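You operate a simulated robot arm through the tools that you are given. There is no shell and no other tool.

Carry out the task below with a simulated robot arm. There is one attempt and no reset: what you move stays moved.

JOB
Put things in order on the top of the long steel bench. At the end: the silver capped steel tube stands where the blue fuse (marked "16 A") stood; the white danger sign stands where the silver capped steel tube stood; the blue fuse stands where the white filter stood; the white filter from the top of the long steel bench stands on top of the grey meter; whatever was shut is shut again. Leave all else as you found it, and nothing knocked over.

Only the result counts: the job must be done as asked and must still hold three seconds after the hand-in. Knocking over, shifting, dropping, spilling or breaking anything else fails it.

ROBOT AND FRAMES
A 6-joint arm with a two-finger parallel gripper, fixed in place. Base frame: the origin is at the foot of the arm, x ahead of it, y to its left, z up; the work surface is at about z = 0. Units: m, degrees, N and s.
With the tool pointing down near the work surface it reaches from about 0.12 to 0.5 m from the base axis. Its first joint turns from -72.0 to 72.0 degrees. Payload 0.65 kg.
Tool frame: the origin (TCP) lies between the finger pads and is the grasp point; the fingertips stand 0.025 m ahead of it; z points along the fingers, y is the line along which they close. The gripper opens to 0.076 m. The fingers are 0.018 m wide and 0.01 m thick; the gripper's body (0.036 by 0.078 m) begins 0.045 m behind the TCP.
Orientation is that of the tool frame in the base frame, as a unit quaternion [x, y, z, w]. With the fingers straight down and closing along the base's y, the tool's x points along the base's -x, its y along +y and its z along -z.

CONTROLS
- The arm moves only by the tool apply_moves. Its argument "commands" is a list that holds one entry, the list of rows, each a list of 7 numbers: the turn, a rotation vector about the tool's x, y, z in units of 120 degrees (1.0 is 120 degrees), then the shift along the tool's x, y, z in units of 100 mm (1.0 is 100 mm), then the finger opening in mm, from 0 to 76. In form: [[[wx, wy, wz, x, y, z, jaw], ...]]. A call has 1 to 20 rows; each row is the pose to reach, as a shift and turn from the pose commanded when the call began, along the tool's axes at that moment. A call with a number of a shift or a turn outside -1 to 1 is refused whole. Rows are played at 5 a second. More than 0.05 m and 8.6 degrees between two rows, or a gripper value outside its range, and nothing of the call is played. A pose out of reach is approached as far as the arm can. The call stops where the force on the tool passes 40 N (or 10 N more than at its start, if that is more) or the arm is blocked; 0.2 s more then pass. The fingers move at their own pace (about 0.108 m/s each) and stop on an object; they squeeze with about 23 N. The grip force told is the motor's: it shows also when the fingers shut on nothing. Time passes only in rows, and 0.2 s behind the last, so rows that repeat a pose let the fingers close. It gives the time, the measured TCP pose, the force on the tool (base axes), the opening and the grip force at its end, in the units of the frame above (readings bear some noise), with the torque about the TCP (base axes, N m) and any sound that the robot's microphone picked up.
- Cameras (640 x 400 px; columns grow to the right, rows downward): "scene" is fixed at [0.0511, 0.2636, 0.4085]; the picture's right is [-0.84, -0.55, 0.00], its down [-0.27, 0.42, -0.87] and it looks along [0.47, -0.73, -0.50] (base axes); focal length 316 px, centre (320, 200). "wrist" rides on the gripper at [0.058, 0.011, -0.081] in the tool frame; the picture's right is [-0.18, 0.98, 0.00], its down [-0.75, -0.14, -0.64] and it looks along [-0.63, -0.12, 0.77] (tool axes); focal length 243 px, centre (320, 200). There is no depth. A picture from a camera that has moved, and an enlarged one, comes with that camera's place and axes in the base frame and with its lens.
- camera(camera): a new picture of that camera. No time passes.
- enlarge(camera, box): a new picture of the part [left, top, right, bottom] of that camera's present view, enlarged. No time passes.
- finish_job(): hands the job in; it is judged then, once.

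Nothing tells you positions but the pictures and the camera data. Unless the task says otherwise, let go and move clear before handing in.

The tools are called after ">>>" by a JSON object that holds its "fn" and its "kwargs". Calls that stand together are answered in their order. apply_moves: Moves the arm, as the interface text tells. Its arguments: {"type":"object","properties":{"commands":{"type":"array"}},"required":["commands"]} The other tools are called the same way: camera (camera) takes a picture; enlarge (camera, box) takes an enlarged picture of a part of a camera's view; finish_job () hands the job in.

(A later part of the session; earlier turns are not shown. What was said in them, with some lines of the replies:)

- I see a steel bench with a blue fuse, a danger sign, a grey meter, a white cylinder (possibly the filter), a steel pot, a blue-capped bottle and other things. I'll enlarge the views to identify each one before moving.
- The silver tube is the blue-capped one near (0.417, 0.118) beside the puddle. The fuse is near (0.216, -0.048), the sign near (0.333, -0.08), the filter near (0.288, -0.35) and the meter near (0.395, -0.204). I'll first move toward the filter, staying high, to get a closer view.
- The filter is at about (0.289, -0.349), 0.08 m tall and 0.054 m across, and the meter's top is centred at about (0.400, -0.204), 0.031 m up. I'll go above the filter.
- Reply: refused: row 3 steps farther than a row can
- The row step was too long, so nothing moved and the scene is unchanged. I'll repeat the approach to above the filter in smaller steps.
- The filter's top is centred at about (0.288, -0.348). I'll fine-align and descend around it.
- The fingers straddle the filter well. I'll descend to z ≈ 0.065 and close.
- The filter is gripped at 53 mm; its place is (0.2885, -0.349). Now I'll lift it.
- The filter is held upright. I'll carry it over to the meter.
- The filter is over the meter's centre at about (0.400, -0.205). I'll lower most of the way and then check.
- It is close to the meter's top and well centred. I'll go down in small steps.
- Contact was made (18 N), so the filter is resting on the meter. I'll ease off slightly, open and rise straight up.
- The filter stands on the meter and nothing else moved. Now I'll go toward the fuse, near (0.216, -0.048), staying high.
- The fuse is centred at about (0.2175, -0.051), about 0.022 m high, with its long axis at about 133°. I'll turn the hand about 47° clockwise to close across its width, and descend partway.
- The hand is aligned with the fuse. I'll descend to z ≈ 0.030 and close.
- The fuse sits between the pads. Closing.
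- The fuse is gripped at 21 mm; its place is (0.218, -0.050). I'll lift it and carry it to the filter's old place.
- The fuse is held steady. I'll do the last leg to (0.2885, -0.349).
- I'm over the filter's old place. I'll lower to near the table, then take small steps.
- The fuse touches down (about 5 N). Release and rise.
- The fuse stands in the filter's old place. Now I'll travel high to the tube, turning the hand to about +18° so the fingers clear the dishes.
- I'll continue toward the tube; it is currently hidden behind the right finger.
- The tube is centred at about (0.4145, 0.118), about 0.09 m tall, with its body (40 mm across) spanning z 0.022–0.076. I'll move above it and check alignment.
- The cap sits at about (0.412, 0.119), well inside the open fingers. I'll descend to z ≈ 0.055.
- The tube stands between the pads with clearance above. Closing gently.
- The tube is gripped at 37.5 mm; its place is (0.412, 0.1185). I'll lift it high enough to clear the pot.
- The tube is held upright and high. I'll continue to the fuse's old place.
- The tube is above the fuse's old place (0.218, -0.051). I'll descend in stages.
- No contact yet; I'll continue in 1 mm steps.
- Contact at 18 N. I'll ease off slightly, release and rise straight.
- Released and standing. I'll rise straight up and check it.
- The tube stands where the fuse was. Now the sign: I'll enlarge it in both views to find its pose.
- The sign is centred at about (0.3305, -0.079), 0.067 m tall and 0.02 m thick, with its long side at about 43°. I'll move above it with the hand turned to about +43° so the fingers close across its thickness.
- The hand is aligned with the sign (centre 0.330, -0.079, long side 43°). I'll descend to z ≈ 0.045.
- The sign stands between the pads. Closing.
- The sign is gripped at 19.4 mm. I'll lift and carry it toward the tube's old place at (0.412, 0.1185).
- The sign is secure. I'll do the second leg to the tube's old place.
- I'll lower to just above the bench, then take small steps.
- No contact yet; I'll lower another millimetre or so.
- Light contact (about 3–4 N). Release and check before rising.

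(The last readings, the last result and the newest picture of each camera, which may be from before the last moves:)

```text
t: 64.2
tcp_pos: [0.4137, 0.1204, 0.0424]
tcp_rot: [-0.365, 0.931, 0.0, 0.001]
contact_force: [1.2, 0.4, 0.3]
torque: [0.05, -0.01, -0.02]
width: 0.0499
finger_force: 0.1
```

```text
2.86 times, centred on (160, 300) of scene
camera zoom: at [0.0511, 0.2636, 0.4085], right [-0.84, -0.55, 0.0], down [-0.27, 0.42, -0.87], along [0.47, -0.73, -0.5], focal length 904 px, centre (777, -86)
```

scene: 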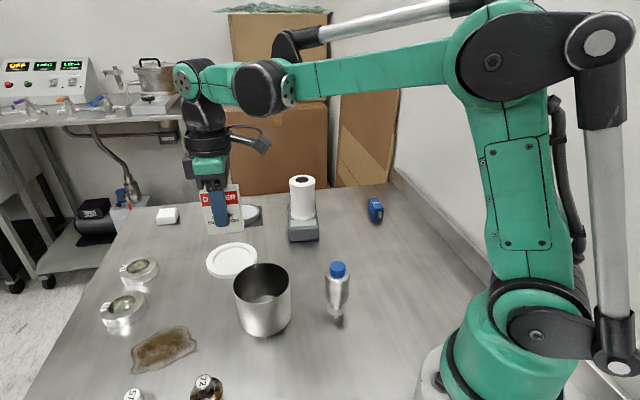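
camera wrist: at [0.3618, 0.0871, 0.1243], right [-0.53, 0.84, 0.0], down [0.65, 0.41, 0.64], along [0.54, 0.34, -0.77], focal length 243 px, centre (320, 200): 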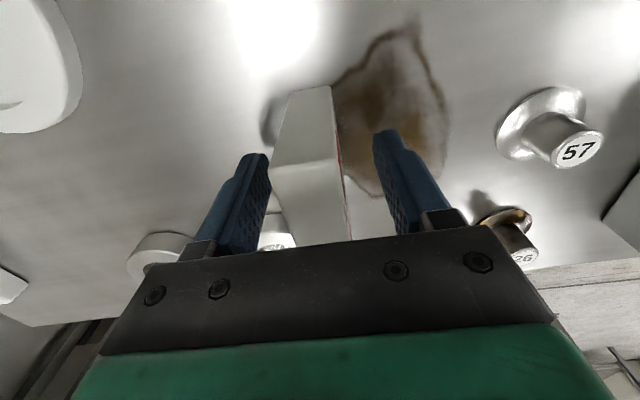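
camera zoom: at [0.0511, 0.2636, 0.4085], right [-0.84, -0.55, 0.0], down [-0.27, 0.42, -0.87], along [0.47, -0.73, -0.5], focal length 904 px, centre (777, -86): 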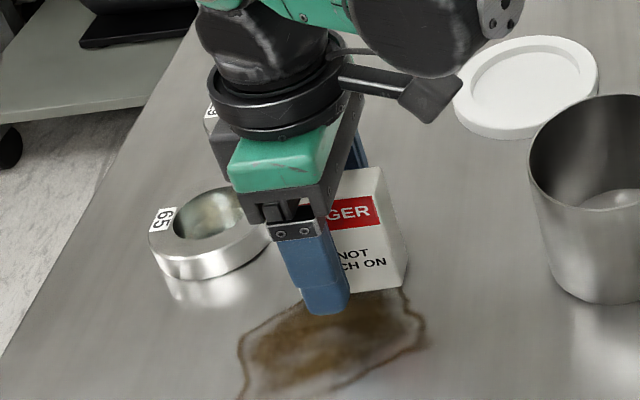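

The sign stands free between the open fingers. I'll rise straight up and clear the area.

>>> {"fn": "apply_moves", "kwargs": {"commands": [[[0, 0, 0, 0, 0, -0.15, 50], [0, 0, 0, 0, 0, -0.4, 50], [0, 0, 0, 0, 0, -0.7, 50], [0, 0, 0, 0, 0, -1.0, 50], [0, 0, 0, 0, 0, -1.0, 50]]]}}

>>> {"fn": "apply_moves", "kwargs": {"commands": [[[0, 0, 0, 0, 0, -0.3, 50], [0, 0, 0, 0.2, 0, -0.6, 50], [0, 0, 0, 0.5, 0, -0.9, 50], [0, 0, 0, 0.9, 0, -1.0, 50], [0, 0, 0, 0.9, 0, -1.0, 50], [0, 0, 0, 0.9, 0, -1.0, 50]]]}}

>>> {"fn": "camera", "kwargs": {"camera": "scene"}}

>>> {"fn": "camera", "kwargs": {"camera": "wrist"}}

>>> {"fn": "enlarge", "kwargs": {"camera": "scene", "box": [80, 230, 240, 370]}}

>>> {"fn": "enlarge", "kwargs": {"camera": "scene", "box": [210, 170, 400, 340]}}

```text
t: 65.4
tcp_pos: [0.4123, 0.1193, 0.1429]
tcp_rot: [-0.365, 0.931, -0.001, 0.0]
contact_force: [-0.4, -0.3, -0.2]
torque: [-0.02, -0.03, 0.0]
width: 0.0497
finger_force: 0.2
```

```text
t: 66.8
tcp_pos: [0.347, 0.0578, 0.2444]
tcp_rot: [-0.366, 0.931, -0.001, 0.0]
contact_force: [-0.3, -1.3, 0.3]
torque: [0.01, -0.02, -0.02]
width: 0.0499
finger_force: 0.1
```

```text
taken
```

scene: 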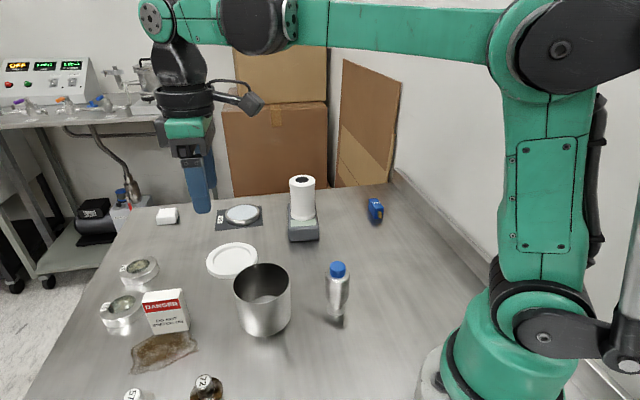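

```text
taken
camera wrist: at [0.2957, 0.0265, 0.325], right [-0.53, 0.84, 0.0], down [0.65, 0.41, 0.64], along [0.54, 0.34, -0.77], focal length 243 px, centre (320, 200)
```

wrist: 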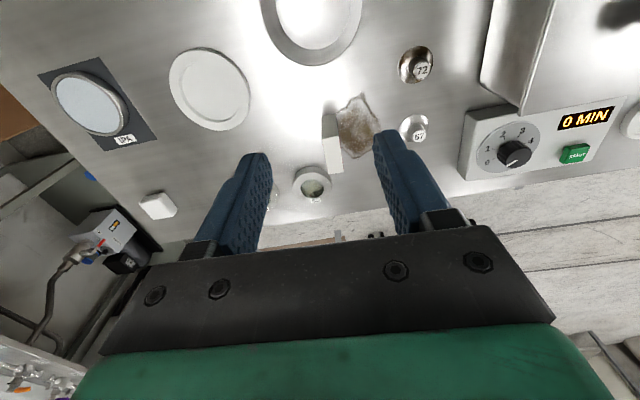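

```text
2.86 times, centred on (160, 300) of scene
camera zoom: at [0.051, 0.2636, 0.4085], right [-0.84, -0.55, 0.0], down [-0.27, 0.42, -0.87], along [0.47, -0.73, -0.5], focal length 904 px, centre (777, -86)
```

zoom: 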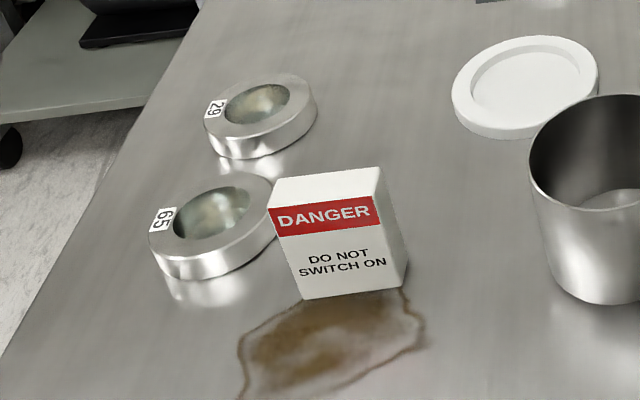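

```text
2.35 times, centred on (305, 255) of scene
camera zoom: at [0.051, 0.2636, 0.4085], right [-0.84, -0.55, 0.0], down [-0.27, 0.42, -0.87], along [0.47, -0.73, -0.5], focal length 744 px, centre (355, 71)
```

zoom: 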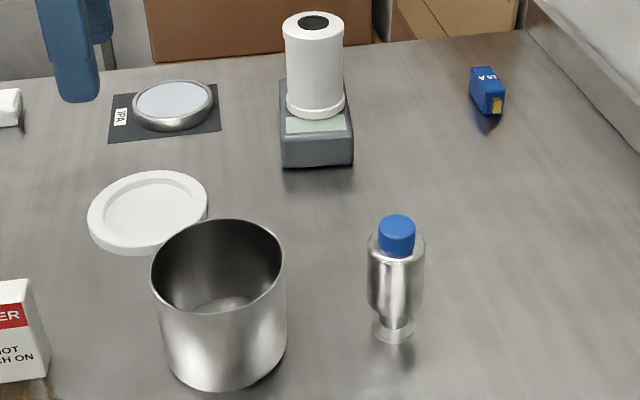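

Everything is in place. The filter is on the meter, the fuse is in the filter's old spot, the capped tube is in the fuse's spot and the sign is in the tube's spot. All of them are upright, nothing else has moved and the hand is clear, so I'm handing in.

>>> {"fn": "finish_job", "kwargs": {}}

```text
The job is handed in.
```

I finished the rearrangement and handed the job in. In the last pictures everything was upright and nothing else on the bench had moved. I haven't been told how it was judged.

- **White filter:** it stands on top of the grey meter, centred on its upper face.
- **Blue fuse (16 A):** it stands where the filter stood.
- **Silver capped tube:** it stands where the fuse stood, with its blue cap still on. I took the blue-capped steel piece to be this tube, as nothing else on the bench fitted the description.
- **Danger sign:** it stands where the tube stood, at the edge of the brown stain and next to the dish marked 65.

I opened nothing during the job, so nothing needed shutting again.
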